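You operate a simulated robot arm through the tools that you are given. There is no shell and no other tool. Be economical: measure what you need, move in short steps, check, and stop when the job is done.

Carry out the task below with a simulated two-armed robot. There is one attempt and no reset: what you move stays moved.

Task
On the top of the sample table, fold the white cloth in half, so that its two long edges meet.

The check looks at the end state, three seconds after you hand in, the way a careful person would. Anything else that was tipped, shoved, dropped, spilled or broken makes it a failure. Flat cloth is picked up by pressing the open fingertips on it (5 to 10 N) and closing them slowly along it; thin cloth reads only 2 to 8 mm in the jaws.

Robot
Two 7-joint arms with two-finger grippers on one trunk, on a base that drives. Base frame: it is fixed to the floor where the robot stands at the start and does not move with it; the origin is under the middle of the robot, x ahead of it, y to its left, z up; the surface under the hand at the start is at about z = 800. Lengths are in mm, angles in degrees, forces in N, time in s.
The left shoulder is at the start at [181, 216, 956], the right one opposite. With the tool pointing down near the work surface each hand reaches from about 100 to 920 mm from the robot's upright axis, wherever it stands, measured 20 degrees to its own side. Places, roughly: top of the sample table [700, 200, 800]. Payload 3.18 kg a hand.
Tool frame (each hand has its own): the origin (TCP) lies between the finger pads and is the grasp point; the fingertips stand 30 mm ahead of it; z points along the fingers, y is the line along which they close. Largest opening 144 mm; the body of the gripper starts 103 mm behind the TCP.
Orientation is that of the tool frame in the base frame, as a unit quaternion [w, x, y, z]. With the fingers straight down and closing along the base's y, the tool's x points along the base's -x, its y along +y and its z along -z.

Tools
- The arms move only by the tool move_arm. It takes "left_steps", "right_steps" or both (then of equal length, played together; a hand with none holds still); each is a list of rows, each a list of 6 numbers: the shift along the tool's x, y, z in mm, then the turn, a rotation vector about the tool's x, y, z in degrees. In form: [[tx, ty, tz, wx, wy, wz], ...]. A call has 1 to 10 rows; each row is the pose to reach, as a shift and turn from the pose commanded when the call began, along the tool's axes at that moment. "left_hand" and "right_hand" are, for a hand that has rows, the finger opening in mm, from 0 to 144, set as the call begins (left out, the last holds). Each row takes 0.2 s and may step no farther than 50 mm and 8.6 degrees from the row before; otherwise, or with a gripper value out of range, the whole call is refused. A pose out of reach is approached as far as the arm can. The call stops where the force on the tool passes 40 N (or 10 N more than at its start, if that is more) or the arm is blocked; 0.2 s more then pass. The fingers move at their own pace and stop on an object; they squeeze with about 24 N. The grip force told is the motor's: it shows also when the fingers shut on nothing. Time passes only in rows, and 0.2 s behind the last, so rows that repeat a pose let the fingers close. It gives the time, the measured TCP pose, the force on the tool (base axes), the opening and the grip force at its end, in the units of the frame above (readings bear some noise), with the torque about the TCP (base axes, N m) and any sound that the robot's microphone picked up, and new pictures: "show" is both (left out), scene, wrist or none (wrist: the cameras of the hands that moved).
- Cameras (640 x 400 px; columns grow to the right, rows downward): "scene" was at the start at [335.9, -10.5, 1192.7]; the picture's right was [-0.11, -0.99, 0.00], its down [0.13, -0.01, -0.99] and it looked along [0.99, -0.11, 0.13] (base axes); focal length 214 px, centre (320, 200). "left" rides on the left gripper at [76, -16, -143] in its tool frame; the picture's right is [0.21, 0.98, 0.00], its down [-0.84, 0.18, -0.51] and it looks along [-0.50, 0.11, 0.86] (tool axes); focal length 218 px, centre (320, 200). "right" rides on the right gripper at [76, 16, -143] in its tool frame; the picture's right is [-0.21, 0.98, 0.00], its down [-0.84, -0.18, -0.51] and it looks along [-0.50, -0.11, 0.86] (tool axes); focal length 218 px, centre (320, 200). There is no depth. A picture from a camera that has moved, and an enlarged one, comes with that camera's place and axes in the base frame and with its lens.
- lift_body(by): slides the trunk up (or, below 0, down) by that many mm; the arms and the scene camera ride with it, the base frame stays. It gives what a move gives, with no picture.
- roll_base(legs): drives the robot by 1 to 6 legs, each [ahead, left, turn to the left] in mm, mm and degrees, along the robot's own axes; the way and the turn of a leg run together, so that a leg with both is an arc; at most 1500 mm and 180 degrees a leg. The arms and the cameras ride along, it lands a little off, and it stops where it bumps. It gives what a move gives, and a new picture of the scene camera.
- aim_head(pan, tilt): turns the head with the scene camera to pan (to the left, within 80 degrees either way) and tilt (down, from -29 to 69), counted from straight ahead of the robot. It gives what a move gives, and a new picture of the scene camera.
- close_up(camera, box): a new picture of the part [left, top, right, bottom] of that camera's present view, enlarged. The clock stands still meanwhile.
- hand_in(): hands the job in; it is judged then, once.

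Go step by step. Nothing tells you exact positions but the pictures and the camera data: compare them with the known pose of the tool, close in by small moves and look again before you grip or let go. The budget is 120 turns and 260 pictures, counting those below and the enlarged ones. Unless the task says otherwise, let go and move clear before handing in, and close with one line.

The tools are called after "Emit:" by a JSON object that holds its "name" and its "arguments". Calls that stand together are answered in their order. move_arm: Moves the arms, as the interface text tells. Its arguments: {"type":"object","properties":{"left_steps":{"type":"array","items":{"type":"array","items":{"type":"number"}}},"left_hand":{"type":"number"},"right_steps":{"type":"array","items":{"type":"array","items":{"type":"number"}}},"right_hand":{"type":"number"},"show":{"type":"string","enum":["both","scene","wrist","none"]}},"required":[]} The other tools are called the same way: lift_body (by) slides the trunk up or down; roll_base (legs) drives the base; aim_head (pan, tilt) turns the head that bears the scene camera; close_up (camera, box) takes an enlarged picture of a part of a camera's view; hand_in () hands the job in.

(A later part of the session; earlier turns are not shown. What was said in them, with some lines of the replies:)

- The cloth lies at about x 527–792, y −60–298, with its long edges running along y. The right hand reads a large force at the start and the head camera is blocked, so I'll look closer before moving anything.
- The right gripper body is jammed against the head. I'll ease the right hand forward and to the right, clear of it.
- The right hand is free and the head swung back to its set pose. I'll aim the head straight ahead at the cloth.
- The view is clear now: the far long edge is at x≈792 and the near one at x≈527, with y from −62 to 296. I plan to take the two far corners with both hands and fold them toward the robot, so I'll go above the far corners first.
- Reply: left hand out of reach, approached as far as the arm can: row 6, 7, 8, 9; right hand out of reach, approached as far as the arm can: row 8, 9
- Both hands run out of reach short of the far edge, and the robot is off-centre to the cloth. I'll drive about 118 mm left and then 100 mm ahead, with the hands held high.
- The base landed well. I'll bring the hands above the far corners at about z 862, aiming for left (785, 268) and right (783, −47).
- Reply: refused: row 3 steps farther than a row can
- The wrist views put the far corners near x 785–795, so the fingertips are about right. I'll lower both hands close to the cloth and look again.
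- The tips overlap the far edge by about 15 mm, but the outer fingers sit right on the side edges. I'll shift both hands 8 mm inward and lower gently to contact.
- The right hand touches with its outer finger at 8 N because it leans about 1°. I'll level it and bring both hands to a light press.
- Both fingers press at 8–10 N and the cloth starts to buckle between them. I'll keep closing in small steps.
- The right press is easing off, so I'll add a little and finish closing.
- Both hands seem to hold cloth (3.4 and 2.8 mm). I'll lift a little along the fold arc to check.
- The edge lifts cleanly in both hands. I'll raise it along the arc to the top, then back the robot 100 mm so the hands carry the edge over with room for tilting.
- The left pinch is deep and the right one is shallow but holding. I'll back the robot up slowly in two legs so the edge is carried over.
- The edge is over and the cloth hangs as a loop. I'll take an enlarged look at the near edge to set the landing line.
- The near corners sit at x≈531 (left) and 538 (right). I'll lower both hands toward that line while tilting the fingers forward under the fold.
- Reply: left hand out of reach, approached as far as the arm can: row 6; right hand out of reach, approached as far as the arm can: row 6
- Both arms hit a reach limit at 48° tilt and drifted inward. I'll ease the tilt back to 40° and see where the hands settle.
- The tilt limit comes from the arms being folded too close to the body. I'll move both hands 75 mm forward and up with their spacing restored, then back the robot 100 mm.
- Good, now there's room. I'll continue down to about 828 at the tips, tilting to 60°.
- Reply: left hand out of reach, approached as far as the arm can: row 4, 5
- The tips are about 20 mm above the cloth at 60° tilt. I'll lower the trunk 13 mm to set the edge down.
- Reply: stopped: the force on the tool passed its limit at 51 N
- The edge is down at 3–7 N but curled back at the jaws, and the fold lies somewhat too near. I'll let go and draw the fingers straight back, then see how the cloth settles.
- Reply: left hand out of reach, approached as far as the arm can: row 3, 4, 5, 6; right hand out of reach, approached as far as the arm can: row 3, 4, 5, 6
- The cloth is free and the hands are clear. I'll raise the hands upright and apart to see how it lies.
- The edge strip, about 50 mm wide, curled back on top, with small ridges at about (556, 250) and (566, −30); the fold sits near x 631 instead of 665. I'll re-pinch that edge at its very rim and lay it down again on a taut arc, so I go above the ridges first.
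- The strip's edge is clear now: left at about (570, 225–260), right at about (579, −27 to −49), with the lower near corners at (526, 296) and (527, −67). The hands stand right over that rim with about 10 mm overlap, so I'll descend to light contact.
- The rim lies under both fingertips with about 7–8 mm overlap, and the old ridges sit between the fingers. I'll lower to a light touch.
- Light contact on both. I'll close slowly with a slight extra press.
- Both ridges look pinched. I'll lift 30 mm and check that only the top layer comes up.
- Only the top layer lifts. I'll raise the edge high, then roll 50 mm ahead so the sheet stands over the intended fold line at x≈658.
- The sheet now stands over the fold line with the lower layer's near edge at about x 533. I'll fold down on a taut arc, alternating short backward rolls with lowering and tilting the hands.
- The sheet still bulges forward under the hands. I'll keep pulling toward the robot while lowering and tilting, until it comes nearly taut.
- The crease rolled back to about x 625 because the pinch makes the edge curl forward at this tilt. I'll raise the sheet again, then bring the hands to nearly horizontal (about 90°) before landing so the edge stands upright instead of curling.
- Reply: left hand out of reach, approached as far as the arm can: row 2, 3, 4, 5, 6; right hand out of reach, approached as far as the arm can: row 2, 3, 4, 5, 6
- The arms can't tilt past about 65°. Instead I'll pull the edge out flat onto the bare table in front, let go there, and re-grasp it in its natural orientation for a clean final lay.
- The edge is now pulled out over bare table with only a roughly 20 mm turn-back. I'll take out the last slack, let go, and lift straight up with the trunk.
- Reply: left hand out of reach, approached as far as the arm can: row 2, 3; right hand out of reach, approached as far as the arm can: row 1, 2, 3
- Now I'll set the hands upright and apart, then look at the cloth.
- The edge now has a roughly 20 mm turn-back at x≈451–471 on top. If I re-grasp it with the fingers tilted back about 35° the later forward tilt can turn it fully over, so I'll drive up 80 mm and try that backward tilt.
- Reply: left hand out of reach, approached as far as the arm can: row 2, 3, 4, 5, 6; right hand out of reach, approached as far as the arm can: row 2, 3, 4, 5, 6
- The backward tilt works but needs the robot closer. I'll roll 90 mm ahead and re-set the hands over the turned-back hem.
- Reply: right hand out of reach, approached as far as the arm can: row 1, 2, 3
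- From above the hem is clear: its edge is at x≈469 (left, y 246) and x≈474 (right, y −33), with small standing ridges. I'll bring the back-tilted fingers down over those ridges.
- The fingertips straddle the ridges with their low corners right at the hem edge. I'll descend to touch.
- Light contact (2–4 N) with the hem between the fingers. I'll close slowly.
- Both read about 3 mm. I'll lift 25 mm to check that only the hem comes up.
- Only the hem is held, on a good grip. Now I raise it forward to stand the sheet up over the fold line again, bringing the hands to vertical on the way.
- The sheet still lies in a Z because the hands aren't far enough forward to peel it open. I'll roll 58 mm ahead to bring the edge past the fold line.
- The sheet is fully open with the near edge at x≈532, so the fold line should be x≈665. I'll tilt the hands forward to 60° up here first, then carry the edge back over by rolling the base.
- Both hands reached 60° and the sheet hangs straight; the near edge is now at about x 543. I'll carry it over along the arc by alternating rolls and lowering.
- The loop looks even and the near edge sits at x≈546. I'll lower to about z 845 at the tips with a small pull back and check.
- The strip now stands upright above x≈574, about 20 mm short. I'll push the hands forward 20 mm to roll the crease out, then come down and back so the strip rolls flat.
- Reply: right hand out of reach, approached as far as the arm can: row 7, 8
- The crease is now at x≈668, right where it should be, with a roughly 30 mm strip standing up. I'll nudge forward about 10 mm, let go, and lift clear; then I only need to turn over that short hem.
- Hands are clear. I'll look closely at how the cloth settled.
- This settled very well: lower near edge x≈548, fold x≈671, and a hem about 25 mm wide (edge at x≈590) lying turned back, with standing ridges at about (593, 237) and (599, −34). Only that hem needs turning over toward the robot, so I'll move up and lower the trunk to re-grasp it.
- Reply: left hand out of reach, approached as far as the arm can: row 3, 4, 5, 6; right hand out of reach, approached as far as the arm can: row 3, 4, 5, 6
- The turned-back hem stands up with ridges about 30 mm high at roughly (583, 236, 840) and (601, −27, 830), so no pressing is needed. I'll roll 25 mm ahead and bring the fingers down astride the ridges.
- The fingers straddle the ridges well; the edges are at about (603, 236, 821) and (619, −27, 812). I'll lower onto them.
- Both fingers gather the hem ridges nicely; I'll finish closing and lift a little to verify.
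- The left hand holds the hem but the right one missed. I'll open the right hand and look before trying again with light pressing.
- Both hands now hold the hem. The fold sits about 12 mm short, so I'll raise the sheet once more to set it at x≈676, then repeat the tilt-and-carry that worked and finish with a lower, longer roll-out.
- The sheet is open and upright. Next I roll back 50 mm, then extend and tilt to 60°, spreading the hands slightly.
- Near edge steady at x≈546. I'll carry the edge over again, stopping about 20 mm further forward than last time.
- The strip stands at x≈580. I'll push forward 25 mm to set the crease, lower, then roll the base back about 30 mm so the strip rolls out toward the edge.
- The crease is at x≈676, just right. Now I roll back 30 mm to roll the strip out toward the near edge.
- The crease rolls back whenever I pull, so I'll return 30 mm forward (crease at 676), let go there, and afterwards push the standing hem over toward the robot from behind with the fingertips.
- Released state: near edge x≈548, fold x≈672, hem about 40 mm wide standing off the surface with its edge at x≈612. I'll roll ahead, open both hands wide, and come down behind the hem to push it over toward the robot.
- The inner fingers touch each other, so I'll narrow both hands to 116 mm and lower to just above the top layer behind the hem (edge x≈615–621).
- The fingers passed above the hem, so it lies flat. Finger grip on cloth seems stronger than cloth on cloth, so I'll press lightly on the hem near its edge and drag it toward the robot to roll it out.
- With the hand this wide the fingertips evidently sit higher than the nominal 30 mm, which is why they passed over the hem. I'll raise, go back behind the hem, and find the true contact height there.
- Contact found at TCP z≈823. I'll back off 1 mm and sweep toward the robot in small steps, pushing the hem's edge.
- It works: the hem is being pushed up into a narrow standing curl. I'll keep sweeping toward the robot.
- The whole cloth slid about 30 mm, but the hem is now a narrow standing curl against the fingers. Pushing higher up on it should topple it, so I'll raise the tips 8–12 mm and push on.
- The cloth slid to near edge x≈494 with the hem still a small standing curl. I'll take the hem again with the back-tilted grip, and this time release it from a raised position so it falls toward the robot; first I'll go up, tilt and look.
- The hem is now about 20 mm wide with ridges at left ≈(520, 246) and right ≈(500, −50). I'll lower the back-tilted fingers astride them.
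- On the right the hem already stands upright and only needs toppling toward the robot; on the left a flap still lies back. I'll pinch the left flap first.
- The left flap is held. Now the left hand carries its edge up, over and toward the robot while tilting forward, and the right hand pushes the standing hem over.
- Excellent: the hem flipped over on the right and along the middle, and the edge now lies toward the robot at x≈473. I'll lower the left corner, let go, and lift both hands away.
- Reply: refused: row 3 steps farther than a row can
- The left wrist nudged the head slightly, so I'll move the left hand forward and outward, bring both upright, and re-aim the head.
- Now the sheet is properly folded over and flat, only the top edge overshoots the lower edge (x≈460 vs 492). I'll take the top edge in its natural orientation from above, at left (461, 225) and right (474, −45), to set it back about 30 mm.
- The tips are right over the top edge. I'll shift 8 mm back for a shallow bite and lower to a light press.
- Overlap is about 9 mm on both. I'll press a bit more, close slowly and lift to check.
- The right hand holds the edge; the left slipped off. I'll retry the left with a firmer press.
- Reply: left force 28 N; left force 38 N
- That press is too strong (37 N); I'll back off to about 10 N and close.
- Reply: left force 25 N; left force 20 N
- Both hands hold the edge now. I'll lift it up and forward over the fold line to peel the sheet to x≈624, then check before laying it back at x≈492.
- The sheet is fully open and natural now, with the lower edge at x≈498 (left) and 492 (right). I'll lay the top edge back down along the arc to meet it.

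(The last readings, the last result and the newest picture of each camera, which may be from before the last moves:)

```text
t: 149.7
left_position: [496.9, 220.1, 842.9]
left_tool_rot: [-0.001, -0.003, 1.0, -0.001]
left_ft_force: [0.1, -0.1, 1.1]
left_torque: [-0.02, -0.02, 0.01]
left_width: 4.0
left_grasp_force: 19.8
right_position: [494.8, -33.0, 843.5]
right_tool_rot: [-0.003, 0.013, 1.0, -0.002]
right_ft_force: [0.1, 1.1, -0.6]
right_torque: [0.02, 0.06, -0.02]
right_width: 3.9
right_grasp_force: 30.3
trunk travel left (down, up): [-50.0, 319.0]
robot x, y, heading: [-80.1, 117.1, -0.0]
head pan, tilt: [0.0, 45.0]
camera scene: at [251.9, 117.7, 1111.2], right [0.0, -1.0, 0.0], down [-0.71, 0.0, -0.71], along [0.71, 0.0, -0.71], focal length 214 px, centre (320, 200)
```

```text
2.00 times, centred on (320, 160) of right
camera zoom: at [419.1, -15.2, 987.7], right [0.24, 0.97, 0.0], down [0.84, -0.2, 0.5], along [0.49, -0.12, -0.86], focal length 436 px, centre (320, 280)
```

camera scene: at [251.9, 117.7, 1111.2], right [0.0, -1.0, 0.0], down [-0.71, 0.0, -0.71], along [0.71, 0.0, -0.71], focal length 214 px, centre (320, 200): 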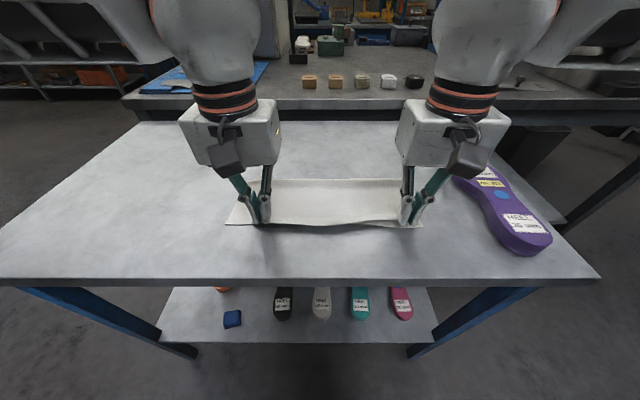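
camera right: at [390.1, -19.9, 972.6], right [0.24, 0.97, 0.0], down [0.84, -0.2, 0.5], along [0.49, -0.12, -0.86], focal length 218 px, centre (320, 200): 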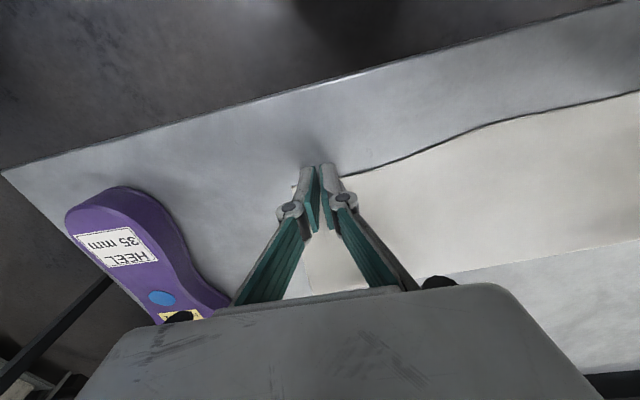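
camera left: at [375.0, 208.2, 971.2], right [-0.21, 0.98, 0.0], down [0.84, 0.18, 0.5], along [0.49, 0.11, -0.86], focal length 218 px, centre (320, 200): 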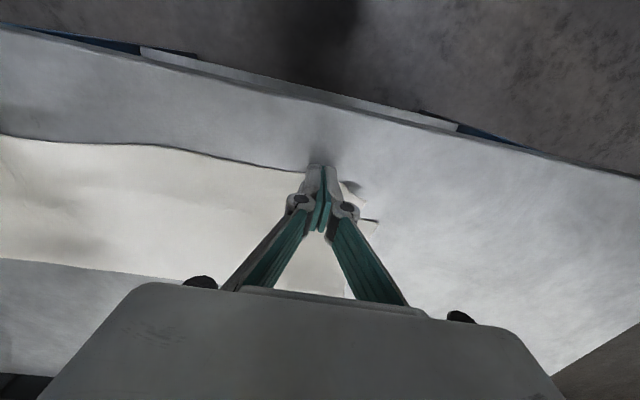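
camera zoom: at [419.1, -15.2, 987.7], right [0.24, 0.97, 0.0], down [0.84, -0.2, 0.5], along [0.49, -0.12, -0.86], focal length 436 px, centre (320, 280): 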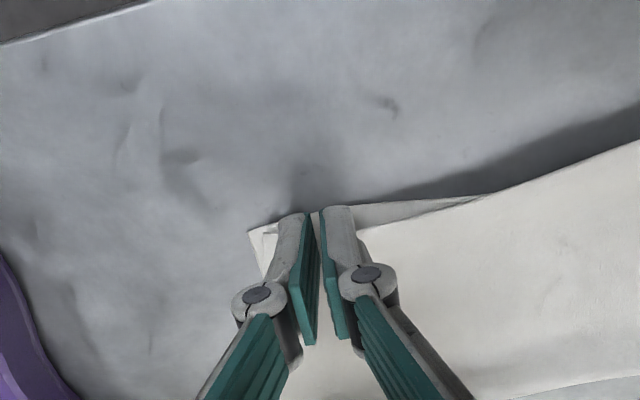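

The two long edges now almost coincide, with the fold at x≈625. I'll set the edge down, adjusting the right by 4 mm, then open gently and lift straight up.

Emit:
{"name": "move_arm", "arguments": {"left_steps": [[1, 0, 3, 0, 0, 0], [2, 0, 7, 0, 0, 0], [2, 0, 8, 0, 0, 0]], "right_steps": [[2, 0, 3, 0, 0, 0], [5, 0, 7, 0, 0, 0], [5, 0, 8, 0, 0, 0]], "show": "none"}}

Emit:
{"name": "move_arm", "arguments": {"left_steps": [[0, 0, 0, 0, 0, 0], [0, 0, 0, 0, 0, 0], [0, 0, 0, 0, 0, 0]], "left_hand": 24, "right_steps": [[0, 0, 0, 0, 0, 0], [0, 0, 0, 0, 0, 0], [0, 0, 0, 0, 0, 0]], "right_hand": 24, "show": "none"}}

Emit:
{"name": "move_arm", "arguments": {"left_steps": [[0, 0, -8, 0, 0, 0], [0, 0, -20, 0, 0, 0], [0, 0, -45, 0, 0, 0], [-10, 20, -75, 0, 0, 0], [-20, 50, -105, 0, 0, 0], [-20, 80, -120, 0, 0, 0]], "right_steps": [[0, 0, -8, 0, 0, 0], [0, 0, -20, 0, 0, 0], [0, 0, -45, 0, 0, 0], [-10, -15, -75, 0, 0, 0], [-20, -35, -105, 0, 0, 0], [-20, -60, -120, 0, 0, 0]], "show": "scene"}}

Emit:
{"name": "close_up", "arguments": {"camera": "scene", "box": [200, 150, 450, 260]}}

```text
t: 150.5
left_position: [496.7, 220.5, 834.5]
left_tool_rot: [0.0, -0.002, 1.0, 0.0]
left_ft_force: [-0.2, -2.0, 2.0]
left_torque: [-0.04, -0.02, 0.02]
left_width: 2.7
left_grasp_force: 28.2
right_position: [489.5, -33.1, 834.3]
right_tool_rot: [-0.002, 0.015, 1.0, 0.0]
right_ft_force: [0.1, 0.9, 1.8]
right_torque: [0.0, -0.01, 0.01]
right_width: 1.9
right_grasp_force: 27.6
trunk travel left (down, up): [-50.0, 319.0]
robot x, y, heading: [-81.1, 122.0, -0.0]
head pan, tilt: [0.0, 45.0]
```

```text
t: 151.3
left_position: [496.5, 220.0, 833.6]
left_tool_rot: [-0.001, -0.002, 1.0, -0.001]
left_ft_force: [-0.4, -0.9, -0.2]
left_torque: [0.02, 0.01, 0.01]
left_width: 24.1
left_grasp_force: 0.0
right_position: [488.8, -33.2, 835.2]
right_tool_rot: [-0.004, 0.014, 1.0, -0.001]
right_ft_force: [0.9, -0.2, -0.5]
right_torque: [0.01, -0.01, 0.03]
right_width: 24.1
right_grasp_force: 0.0
trunk travel left (down, up): [-50.0, 319.0]
robot x, y, heading: [-81.3, 118.4, 0.3]
head pan, tilt: [0.0, 45.0]
```

```text
t: 152.7
left_position: [515.8, 301.0, 957.3]
left_tool_rot: [-0.001, -0.002, 1.0, -0.001]
left_ft_force: [-0.4, -0.1, -0.5]
left_torque: [-0.04, 0.03, 0.01]
left_width: 24.0
left_grasp_force: 0.1
right_position: [507.7, -95.4, 956.4]
right_tool_rot: [-0.003, 0.014, 1.0, -0.001]
right_ft_force: [0.1, -0.3, 0.6]
right_torque: [0.02, -0.01, -0.01]
right_width: 24.0
right_grasp_force: 0.1
trunk travel left (down, up): [-50.0, 319.0]
robot x, y, heading: [-79.1, 120.3, -0.1]
head pan, tilt: [0.0, 45.0]
camera scene: at [251.3, 117.8, 1111.4], right [0.0, -1.0, 0.0], down [-0.71, 0.0, -0.71], along [0.71, 0.0, -0.71], focal length 214 px, centre (320, 200)
```

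scene: 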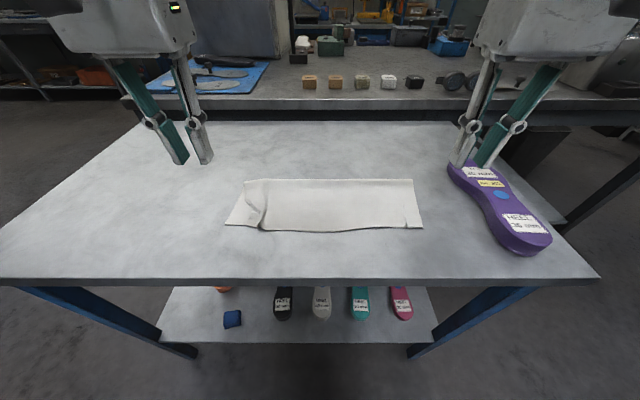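

```text
2.56 times, centred on (325, 205) of scene
camera zoom: at [251.3, 117.8, 1111.4], right [0.0, -1.0, 0.0], down [-0.71, 0.0, -0.71], along [0.71, 0.0, -0.71], focal length 549 px, centre (307, 187)
```

zoom: 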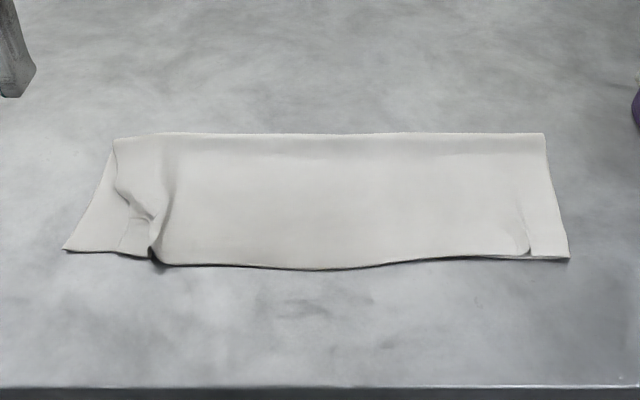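

The edges meet over most of the length; only the left corner of the top layer is tucked in. I'll look at it closely from the left hand's camera.

Emit:
{"name": "move_arm", "arguments": {"left_steps": [[10, -15, 20, 0, 0, 0], [20, -30, 35, 0, 0, 0], [20, -30, 35, 0, 0, 0]], "left_hand": 30, "show": "none"}}

Emit:
{"name": "close_up", "arguments": {"camera": "left", "box": [180, 80, 420, 230]}}

Emit:
{"name": "close_up", "arguments": {"camera": "scene", "box": [215, 165, 295, 240]}}

```text
t: 153.5
left_position: [495.3, 271.7, 919.7]
left_tool_rot: [-0.002, -0.002, 1.0, -0.001]
left_ft_force: [0.0, 0.1, -0.6]
left_torque: [0.02, -0.03, 0.0]
left_width: 30.0
left_grasp_force: 0.1
right_position: [508.3, -95.0, 954.4]
right_tool_rot: [-0.003, 0.015, 1.0, -0.001]
right_ft_force: [0.3, -0.5, -0.2]
right_torque: [0.0, 0.03, -0.02]
right_width: 23.8
right_grasp_force: 0.1
trunk travel left (down, up): [-50.0, 319.0]
robot x, y, heading: [-80.3, 119.4, 0.3]
head pan, tilt: [0.0, 45.0]
```

```text
2.67 times, centred on (300, 155) of left
camera zoom: at [418.4, 253.2, 1062.7], right [-0.21, 0.98, 0.0], down [0.84, 0.18, 0.5], along [0.49, 0.11, -0.86], focal length 582 px, centre (373, 320)
```

zoom: 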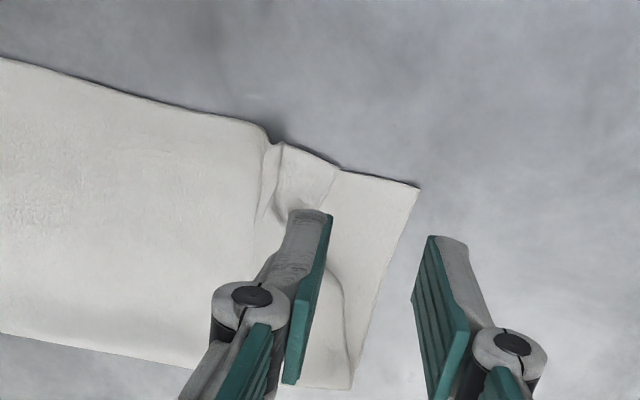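

```text
5.33 times, centred on (255, 202) of scene
camera zoom: at [251.8, 117.9, 1111.2], right [0.0, -1.0, 0.0], down [-0.71, 0.0, -0.71], along [0.71, 0.0, -0.71], focal length 1144 px, centre (667, 187)
```

zoom: 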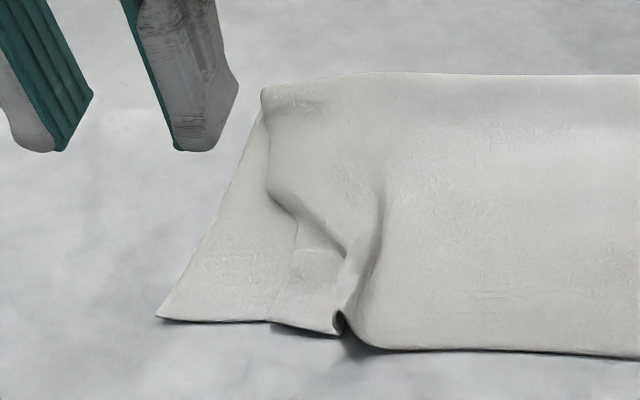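

The top layer's left corner is pulled in about 40 mm by a pleat at y≈230. I'll press a closed fingertip lightly on the corner patch at (508, 241) and slide it outward to open the pleat.

Emit:
{"name": "move_arm", "arguments": {"left_steps": [[-6, -15, 25, 0, 0, 0], [-13, -31, 55, 0, 0, 0], [-13, -31, 84, 0, 0, 0], [-13, -31, 86, 0, 0, 0]], "left_hand": 0, "show": "none"}}

Emit:
{"name": "move_arm", "arguments": {"left_steps": [[0, 0, 0.7, 0, 0, 0], [0, 0, 1.4, 0, 0, 0]], "show": "none"}}

Emit:
{"name": "close_up", "arguments": {"camera": "left", "box": [200, 80, 440, 230]}}

```text
t: 154.5
left_position: [508.2, 239.6, 834.5]
left_tool_rot: [-0.001, -0.002, 1.0, -0.001]
left_ft_force: [0.4, 0.5, -0.4]
left_torque: [0.0, 0.0, 0.05]
left_width: 0.1
left_grasp_force: 24.0
right_position: [507.2, -94.2, 954.8]
right_tool_rot: [-0.003, 0.014, 1.0, -0.002]
right_ft_force: [-0.4, -0.6, 1.0]
right_torque: [0.01, -0.02, -0.01]
right_width: 23.8
right_grasp_force: 0.0
trunk travel left (down, up): [-50.0, 319.0]
robot x, y, heading: [-79.5, 119.0, -0.0]
head pan, tilt: [0.0, 45.0]
```

```text
t: 155.1
left_position: [509.0, 238.6, 833.3]
left_tool_rot: [-0.002, -0.001, 1.0, 0.0]
left_ft_force: [-0.4, -0.3, 0.8]
left_torque: [0.01, 0.0, -0.02]
left_width: 0.3
left_grasp_force: 24.0
right_position: [508.2, -94.5, 955.2]
right_tool_rot: [-0.003, 0.014, 1.0, 0.0]
right_ft_force: [-0.3, 0.1, -0.3]
right_torque: [-0.01, 0.04, 0.0]
right_width: 23.8
right_grasp_force: 0.1
trunk travel left (down, up): [-50.0, 319.0]
robot x, y, heading: [-81.5, 120.6, -0.0]
head pan, tilt: [0.0, 45.0]
```

```text
2.67 times, centred on (320, 155) of left
camera zoom: at [431.6, 221.9, 975.0], right [-0.21, 0.98, 0.0], down [0.84, 0.18, 0.5], along [0.49, 0.11, -0.86], focal length 582 px, centre (320, 320)
```

zoom: 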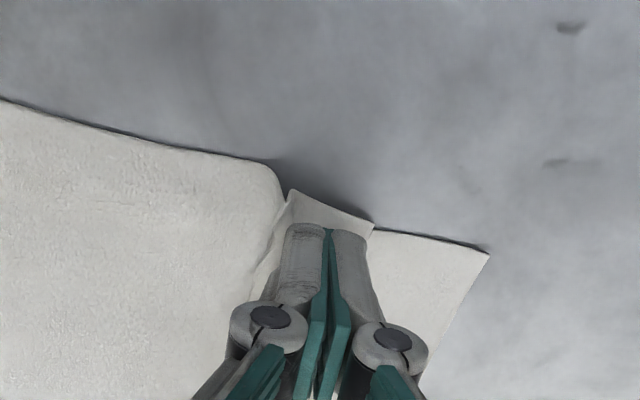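

The fingertip sits on the corner patch. I'll press slightly and slide outward.

Emit:
{"name": "move_arm", "arguments": {"left_steps": [[0, 0, 1.0, 0, 0, 0], [0, 4, 1.2, 0, 0, 0], [0, 8, 1.2, 0, 0, 0], [0, 14, 1.2, 0, 0, 0], [0, 20, 1.2, 0, 0, 0]], "show": "none"}}

Emit:
{"name": "close_up", "arguments": {"camera": "left", "box": [120, 60, 440, 260]}}

```text
t: 156.3
left_position: [509.3, 259.6, 830.7]
left_tool_rot: [-0.002, -0.002, 1.0, -0.001]
left_ft_force: [0.5, 0.0, 0.5]
left_torque: [-0.01, 0.0, -0.01]
left_width: 0.0
left_grasp_force: 24.0
right_position: [509.0, -95.5, 954.3]
right_tool_rot: [-0.004, 0.015, 1.0, 0.0]
right_ft_force: [0.6, -0.7, -0.4]
right_torque: [-0.01, -0.01, 0.0]
right_width: 24.0
right_grasp_force: 0.1
trunk travel left (down, up): [-50.0, 319.0]
robot x, y, heading: [-78.9, 120.5, -0.1]
head pan, tilt: [0.0, 45.0]
```

```text
2.00 times, centred on (280, 160) of left
camera zoom: at [431.4, 242.0, 973.5], right [-0.21, 0.98, 0.0], down [0.84, 0.18, 0.5], along [0.49, 0.11, -0.86], focal length 436 px, centre (400, 280)
```

zoom: 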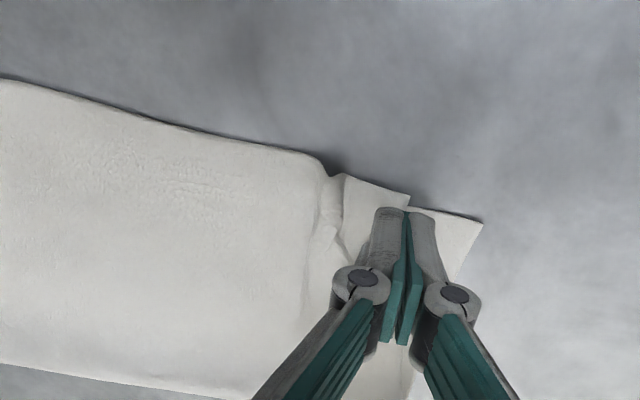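

It slid without gripping. I'll go back and press harder (about 5 N) before sliding.

Emit:
{"name": "move_arm", "arguments": {"left_steps": [[0, 0, -8, 0, 0, 0], [0, -21, -8, 0, 0, 0], [0, -21, 0, 0, 0, 0], [0, -21, 1.5, 0, 0, 0], [0, -21, 1.5, 0, 0, 0]], "show": "none"}}

Emit:
{"name": "move_arm", "arguments": {"left_steps": [[0, 0, 0.4, 0, 0, 0], [0, 5, 0.4, 0, 0, 0], [0, 11, 0.4, 0, 0, 0], [0, 17, 0.4, 0, 0, 0], [0, 24, 0.4, 0, 0, 0]], "show": "none"}}

Emit:
{"name": "close_up", "arguments": {"camera": "left", "box": [120, 60, 440, 260]}}

```text
t: 157.5
left_position: [508.4, 238.4, 829.3]
left_tool_rot: [-0.002, -0.003, 1.0, -0.001]
left_ft_force: [-0.2, 0.1, 2.0]
left_torque: [-0.02, 0.01, 0.03]
left_width: 0.0
left_grasp_force: 23.9
right_position: [507.0, -94.5, 954.3]
right_tool_rot: [-0.003, 0.014, 1.0, -0.001]
right_ft_force: [0.4, 1.0, 0.3]
right_torque: [0.01, -0.03, -0.02]
right_width: 24.0
right_grasp_force: 0.0
trunk travel left (down, up): [-50.0, 319.0]
robot x, y, heading: [-75.2, 116.7, 0.2]
head pan, tilt: [0.0, 45.0]
```

```text
t: 158.7
left_position: [510.1, 262.2, 828.6]
left_tool_rot: [-0.002, -0.002, 1.0, -0.001]
left_ft_force: [-0.6, -0.2, 1.9]
left_torque: [-0.03, -0.01, 0.01]
left_width: 0.0
left_grasp_force: 23.8
right_position: [508.4, -94.4, 954.4]
right_tool_rot: [-0.004, 0.014, 1.0, -0.001]
right_ft_force: [0.2, -0.2, -0.1]
right_torque: [0.0, 0.02, 0.02]
right_width: 24.0
right_grasp_force: 0.2
trunk travel left (down, up): [-50.0, 319.0]
robot x, y, heading: [-81.6, 118.2, -0.2]
head pan, tilt: [0.0, 45.0]
```

```text
2.00 times, centred on (280, 160) of left
camera zoom: at [431.3, 245.0, 971.9], right [-0.21, 0.98, 0.0], down [0.84, 0.18, 0.5], along [0.49, 0.11, -0.86], focal length 436 px, centre (400, 280)
```

zoom: 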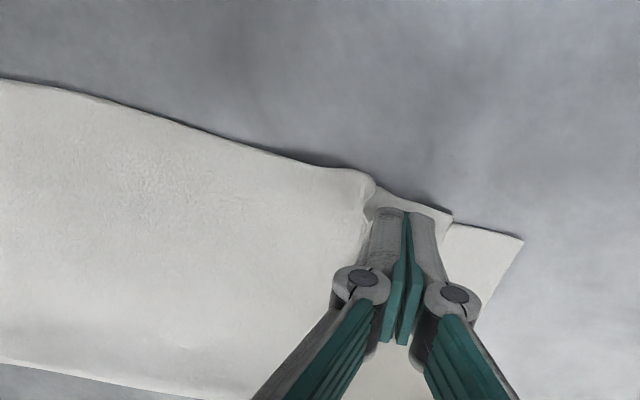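

Both layers moved together, so sliding won't do. Instead I'll pinch just the top corner at its edge, lift it slightly and pull it outward.

Emit:
{"name": "move_arm", "arguments": {"left_steps": [[0, 0, -10, 0, 0, 0], [6, 1, -12, 0, 0, 0], [12, 3, -12, 0, 0, 0], [12, 3, -3, 0, 0, 0], [12, 3, 0.3, 0, 0, 0]], "left_hand": 22, "show": "none"}}

Emit:
{"name": "close_up", "arguments": {"camera": "left", "box": [200, 100, 440, 250]}}

Emit:
{"name": "move_arm", "arguments": {"left_steps": [[0, 0, 0.3, 0, 0, 0], [0, 0, 0.3, 0, 0, 0]], "left_hand": 14, "show": "none"}}

Emit:
{"name": "move_arm", "arguments": {"left_steps": [[0, 0, 0.3, 0, 0, 0], [0, 0, 0.3, 0, 0, 0]], "left_hand": 7, "show": "none"}}

Emit:
{"name": "move_arm", "arguments": {"left_steps": [[0, 0, 0.3, 0, 0, 0], [0, 0, 0.3, 0, 0, 0], [0, 0, 0.3, 0, 0, 0]], "left_hand": 0, "show": "none"}}

Emit:
{"name": "move_arm", "arguments": {"left_steps": [[0, 0, -5, 0, 0, 0], [0, 0, -12, 0, 0, 0]], "show": "none"}}

Emit:
{"name": "close_up", "arguments": {"camera": "left", "box": [120, 60, 440, 260]}}

```text
t: 159.9
left_position: [495.8, 264.6, 830.9]
left_tool_rot: [0.0, -0.003, 1.0, -0.001]
left_ft_force: [-0.8, -0.1, 9.7]
left_torque: [-0.11, 0.0, -0.03]
left_width: 22.0
left_grasp_force: 0.0
right_position: [507.1, -94.6, 956.5]
right_tool_rot: [-0.002, 0.014, 1.0, -0.002]
right_ft_force: [-0.1, 0.0, 0.0]
right_torque: [0.02, -0.01, 0.0]
right_width: 23.8
right_grasp_force: 0.1
trunk travel left (down, up): [-50.0, 319.0]
robot x, y, heading: [-76.7, 118.3, 0.2]
head pan, tilt: [0.0, 45.0]
```

```text
2.67 times, centred on (320, 175) of left
camera zoom: at [418.6, 247.8, 973.6], right [-0.21, 0.98, 0.0], down [0.84, 0.18, 0.51], along [0.5, 0.11, -0.86], focal length 582 px, centre (320, 267)
```

zoom: 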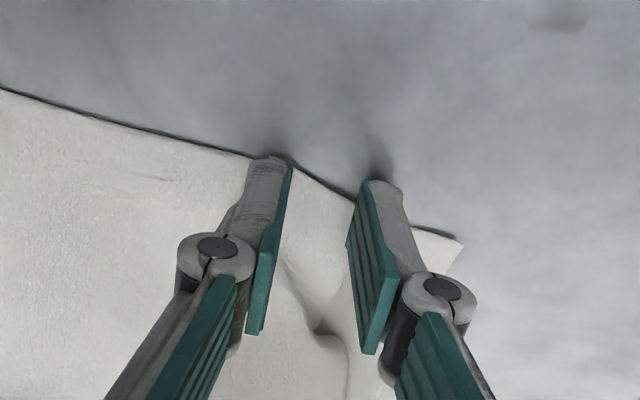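

```text
t: 160.5
left_position: [496.6, 265.2, 830.4]
left_tool_rot: [0.0, -0.003, 1.0, -0.002]
left_ft_force: [0.6, 0.7, 13.0]
left_torque: [-0.07, -0.08, 0.02]
left_width: 12.0
left_grasp_force: 0.1
right_position: [507.7, -95.2, 956.6]
right_tool_rot: [-0.003, 0.014, 1.0, 0.0]
right_ft_force: [0.3, 0.4, 0.1]
right_torque: [0.02, 0.01, -0.02]
right_width: 24.1
right_grasp_force: 0.1
trunk travel left (down, up): [-50.0, 319.0]
robot x, y, heading: [-80.0, 116.7, 0.2]
head pan, tilt: [0.0, 45.0]
```

```text
t: 161.1
left_position: [496.5, 264.5, 830.6]
left_tool_rot: [-0.001, -0.003, 1.0, -0.001]
left_ft_force: [-0.3, 1.2, 13.2]
left_torque: [-0.05, -0.04, 0.0]
left_width: 5.9
left_grasp_force: 0.1
right_position: [507.0, -94.5, 956.0]
right_tool_rot: [-0.003, 0.015, 1.0, -0.001]
right_ft_force: [1.2, 0.0, 0.1]
right_torque: [-0.02, -0.02, 0.03]
right_width: 23.8
right_grasp_force: 0.0
trunk travel left (down, up): [-50.0, 319.0]
robot x, y, heading: [-77.4, 116.8, 0.2]
head pan, tilt: [0.0, 45.0]
```

```text
t: 161.9
left_position: [495.8, 264.9, 828.9]
left_tool_rot: [-0.001, -0.003, 1.0, -0.001]
left_ft_force: [-0.7, -1.4, 8.2]
left_torque: [0.02, -0.03, 0.0]
left_width: 3.0
left_grasp_force: 20.4
right_position: [507.5, -94.2, 954.6]
right_tool_rot: [-0.002, 0.014, 1.0, -0.001]
right_ft_force: [0.4, -0.6, 0.6]
right_torque: [0.04, 0.02, 0.0]
right_width: 24.0
right_grasp_force: 0.1
trunk travel left (down, up): [-50.0, 319.0]
robot x, y, heading: [-81.9, 118.8, 0.2]
head pan, tilt: [0.0, 45.0]
```

```text
t: 162.5
left_position: [495.6, 265.9, 840.0]
left_tool_rot: [-0.002, -0.003, 1.0, -0.001]
left_ft_force: [-0.3, 0.0, 1.2]
left_torque: [-0.03, -0.02, 0.01]
left_width: 1.1
left_grasp_force: 22.9
right_position: [508.1, -93.8, 955.6]
right_tool_rot: [-0.003, 0.014, 1.0, 0.0]
right_ft_force: [0.4, 0.5, 0.3]
right_torque: [0.01, -0.04, 0.03]
right_width: 23.9
right_grasp_force: 0.0
trunk travel left (down, up): [-50.0, 319.0]
robot x, y, heading: [-76.9, 119.5, -0.3]
head pan, tilt: [0.0, 45.0]
```

```text
2.00 times, centred on (280, 160) of left
camera zoom: at [418.8, 247.9, 982.5], right [-0.21, 0.98, 0.0], down [0.84, 0.18, 0.5], along [0.49, 0.11, -0.86], focal length 436 px, centre (400, 280)
```

zoom: 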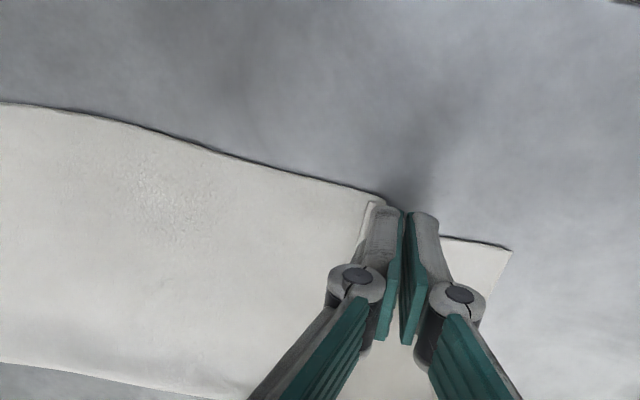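

It seems pinched. I'll pull outward 32 mm, lay it down and check.

Emit:
{"name": "move_arm", "arguments": {"left_steps": [[0, 8, 0, 0, 0, 0], [0, 16, 0, 0, 0, 0], [0, 24, 0, 0, 0, 0], [0, 32, 0, 0, 0, 0], [0, 32, 6, 0, 0, 0]], "show": "none"}}

Emit:
{"name": "close_up", "arguments": {"camera": "left", "box": [60, 40, 460, 290]}}

Emit:
{"name": "close_up", "arguments": {"camera": "scene", "box": [200, 150, 450, 260]}}

```text
t: 163.7
left_position: [497.2, 298.4, 833.2]
left_tool_rot: [-0.001, -0.002, 1.0, -0.001]
left_ft_force: [1.0, 0.6, 2.5]
left_torque: [-0.01, -0.05, -0.01]
left_width: 1.1
left_grasp_force: 23.9
right_position: [508.2, -94.6, 954.0]
right_tool_rot: [-0.003, 0.014, 1.0, -0.001]
right_ft_force: [0.4, -0.3, -0.4]
right_torque: [0.0, 0.03, -0.02]
right_width: 24.2
right_grasp_force: 0.0
trunk travel left (down, up): [-50.0, 319.0]
robot x, y, heading: [-76.3, 117.0, 0.1]
head pan, tilt: [0.0, 45.0]
```

```text
1.60 times, centred on (260, 165) of left
camera zoom: at [419.1, 279.9, 976.5], right [-0.21, 0.98, 0.0], down [0.84, 0.18, 0.5], along [0.49, 0.11, -0.86], focal length 349 px, centre (416, 256)
```

zoom: 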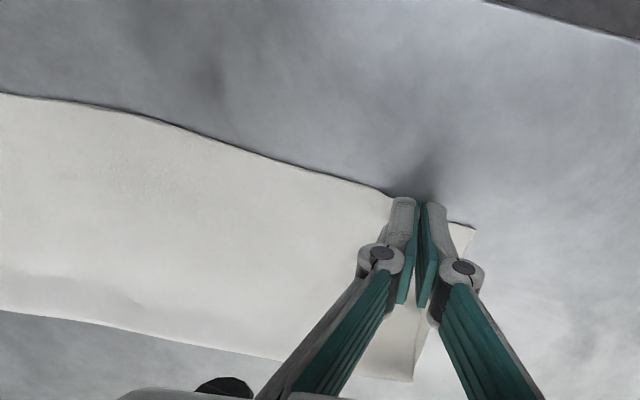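

```text
2.56 times, centred on (325, 205) of scene
camera zoom: at [252.1, 117.8, 1111.0], right [0.0, -1.0, 0.0], down [-0.71, 0.0, -0.71], along [0.71, 0.0, -0.71], focal length 549 px, centre (307, 187)
```

zoom: 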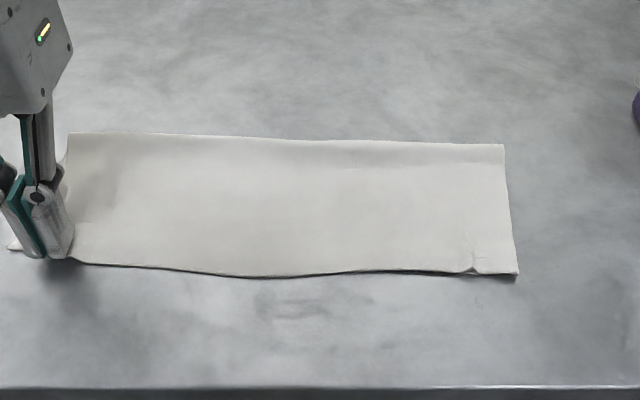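

The pleat has opened and the top lies flat with the edges together. I'll let go, lift clear and check.

Emit:
{"name": "move_arm", "arguments": {"left_steps": [[0, 0, 0.5, 0, 0, 0], [0, 0, 0.5, 0, 0, 0], [0, 0, 0.5, 0, 0, 0]], "left_hand": 18, "show": "none"}}

Emit:
{"name": "move_arm", "arguments": {"left_steps": [[0, 0, -8, 0, 0, 0], [0, 0, -25, 0, 0, 0], [0, 0, -60, 0, 0, 0], [-10, 20, -95, 0, 0, 0], [-20, 50, -115, 0, 0, 0]], "show": "none"}}

Emit:
{"name": "close_up", "arguments": {"camera": "scene", "box": [180, 150, 430, 260]}}

Emit:
{"name": "close_up", "arguments": {"camera": "left", "box": [60, 40, 460, 290]}}

```text
t: 164.5
left_position: [496.6, 296.2, 835.1]
left_tool_rot: [-0.002, -0.002, 1.0, 0.0]
left_ft_force: [0.6, 0.4, 0.3]
left_torque: [0.0, -0.04, 0.02]
left_width: 18.0
left_grasp_force: 0.0
right_position: [508.1, -93.8, 954.7]
right_tool_rot: [-0.003, 0.014, 1.0, -0.001]
right_ft_force: [0.6, -0.3, 0.3]
right_torque: [-0.03, 0.0, -0.01]
right_width: 24.2
right_grasp_force: 0.1
trunk travel left (down, up): [-50.0, 319.0]
robot x, y, heading: [-78.9, 118.9, -0.1]
head pan, tilt: [0.0, 45.0]
```

```text
t: 165.7
left_position: [516.5, 350.9, 948.2]
left_tool_rot: [-0.002, -0.002, 1.0, -0.001]
left_ft_force: [0.3, -0.5, -0.3]
left_torque: [0.01, 0.0, -0.03]
left_width: 18.0
left_grasp_force: 0.0
right_position: [508.0, -94.5, 955.2]
right_tool_rot: [-0.004, 0.014, 1.0, -0.001]
right_ft_force: [0.3, -0.3, -0.8]
right_torque: [-0.03, -0.01, 0.02]
right_width: 23.8
right_grasp_force: 0.1
trunk travel left (down, up): [-50.0, 319.0]
robot x, y, heading: [-77.7, 118.6, 0.0]
head pan, tilt: [0.0, 45.0]
```

```text
2.56 times, centred on (305, 205) of scene
camera zoom: at [251.7, 118.1, 1111.2], right [0.0, -1.0, 0.0], down [-0.71, 0.0, -0.71], along [0.71, 0.0, -0.71], focal length 549 px, centre (358, 187)
```

zoom: 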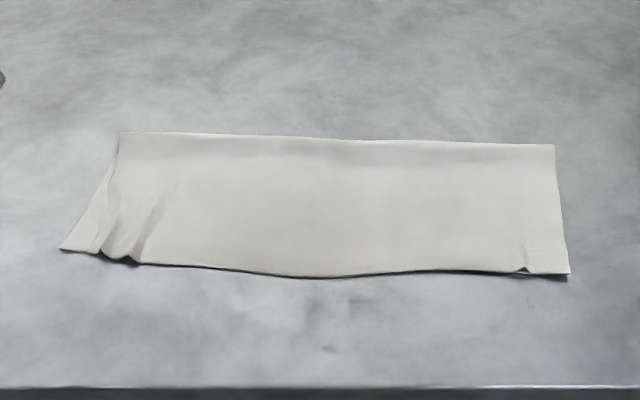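

```text
1.60 times, centred on (260, 165) of left
camera zoom: at [439.8, 332.9, 1090.9], right [-0.21, 0.98, 0.0], down [0.84, 0.18, 0.5], along [0.49, 0.11, -0.86], focal length 349 px, centre (416, 256)
```

zoom: 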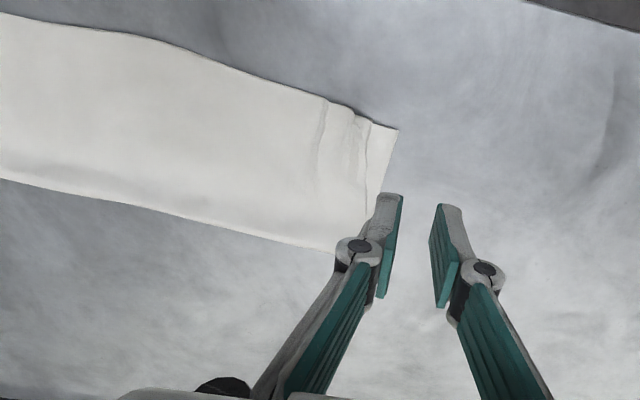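

The cloth is folded in half: its long edges meet along the near side, with one small pleat near the left corner. Both hands are open and clear, and nothing else on the table was touched, so I'm handing in.

Emit:
{"name": "hand_in", "arguments": {}}

```text
The job is handed in.
```

I folded the white cloth in half with its two long edges meeting on the sample table and handed the job in. The top layer still has a small pleat at the left corner, which leaves that corner about 25 mm short of the one below.
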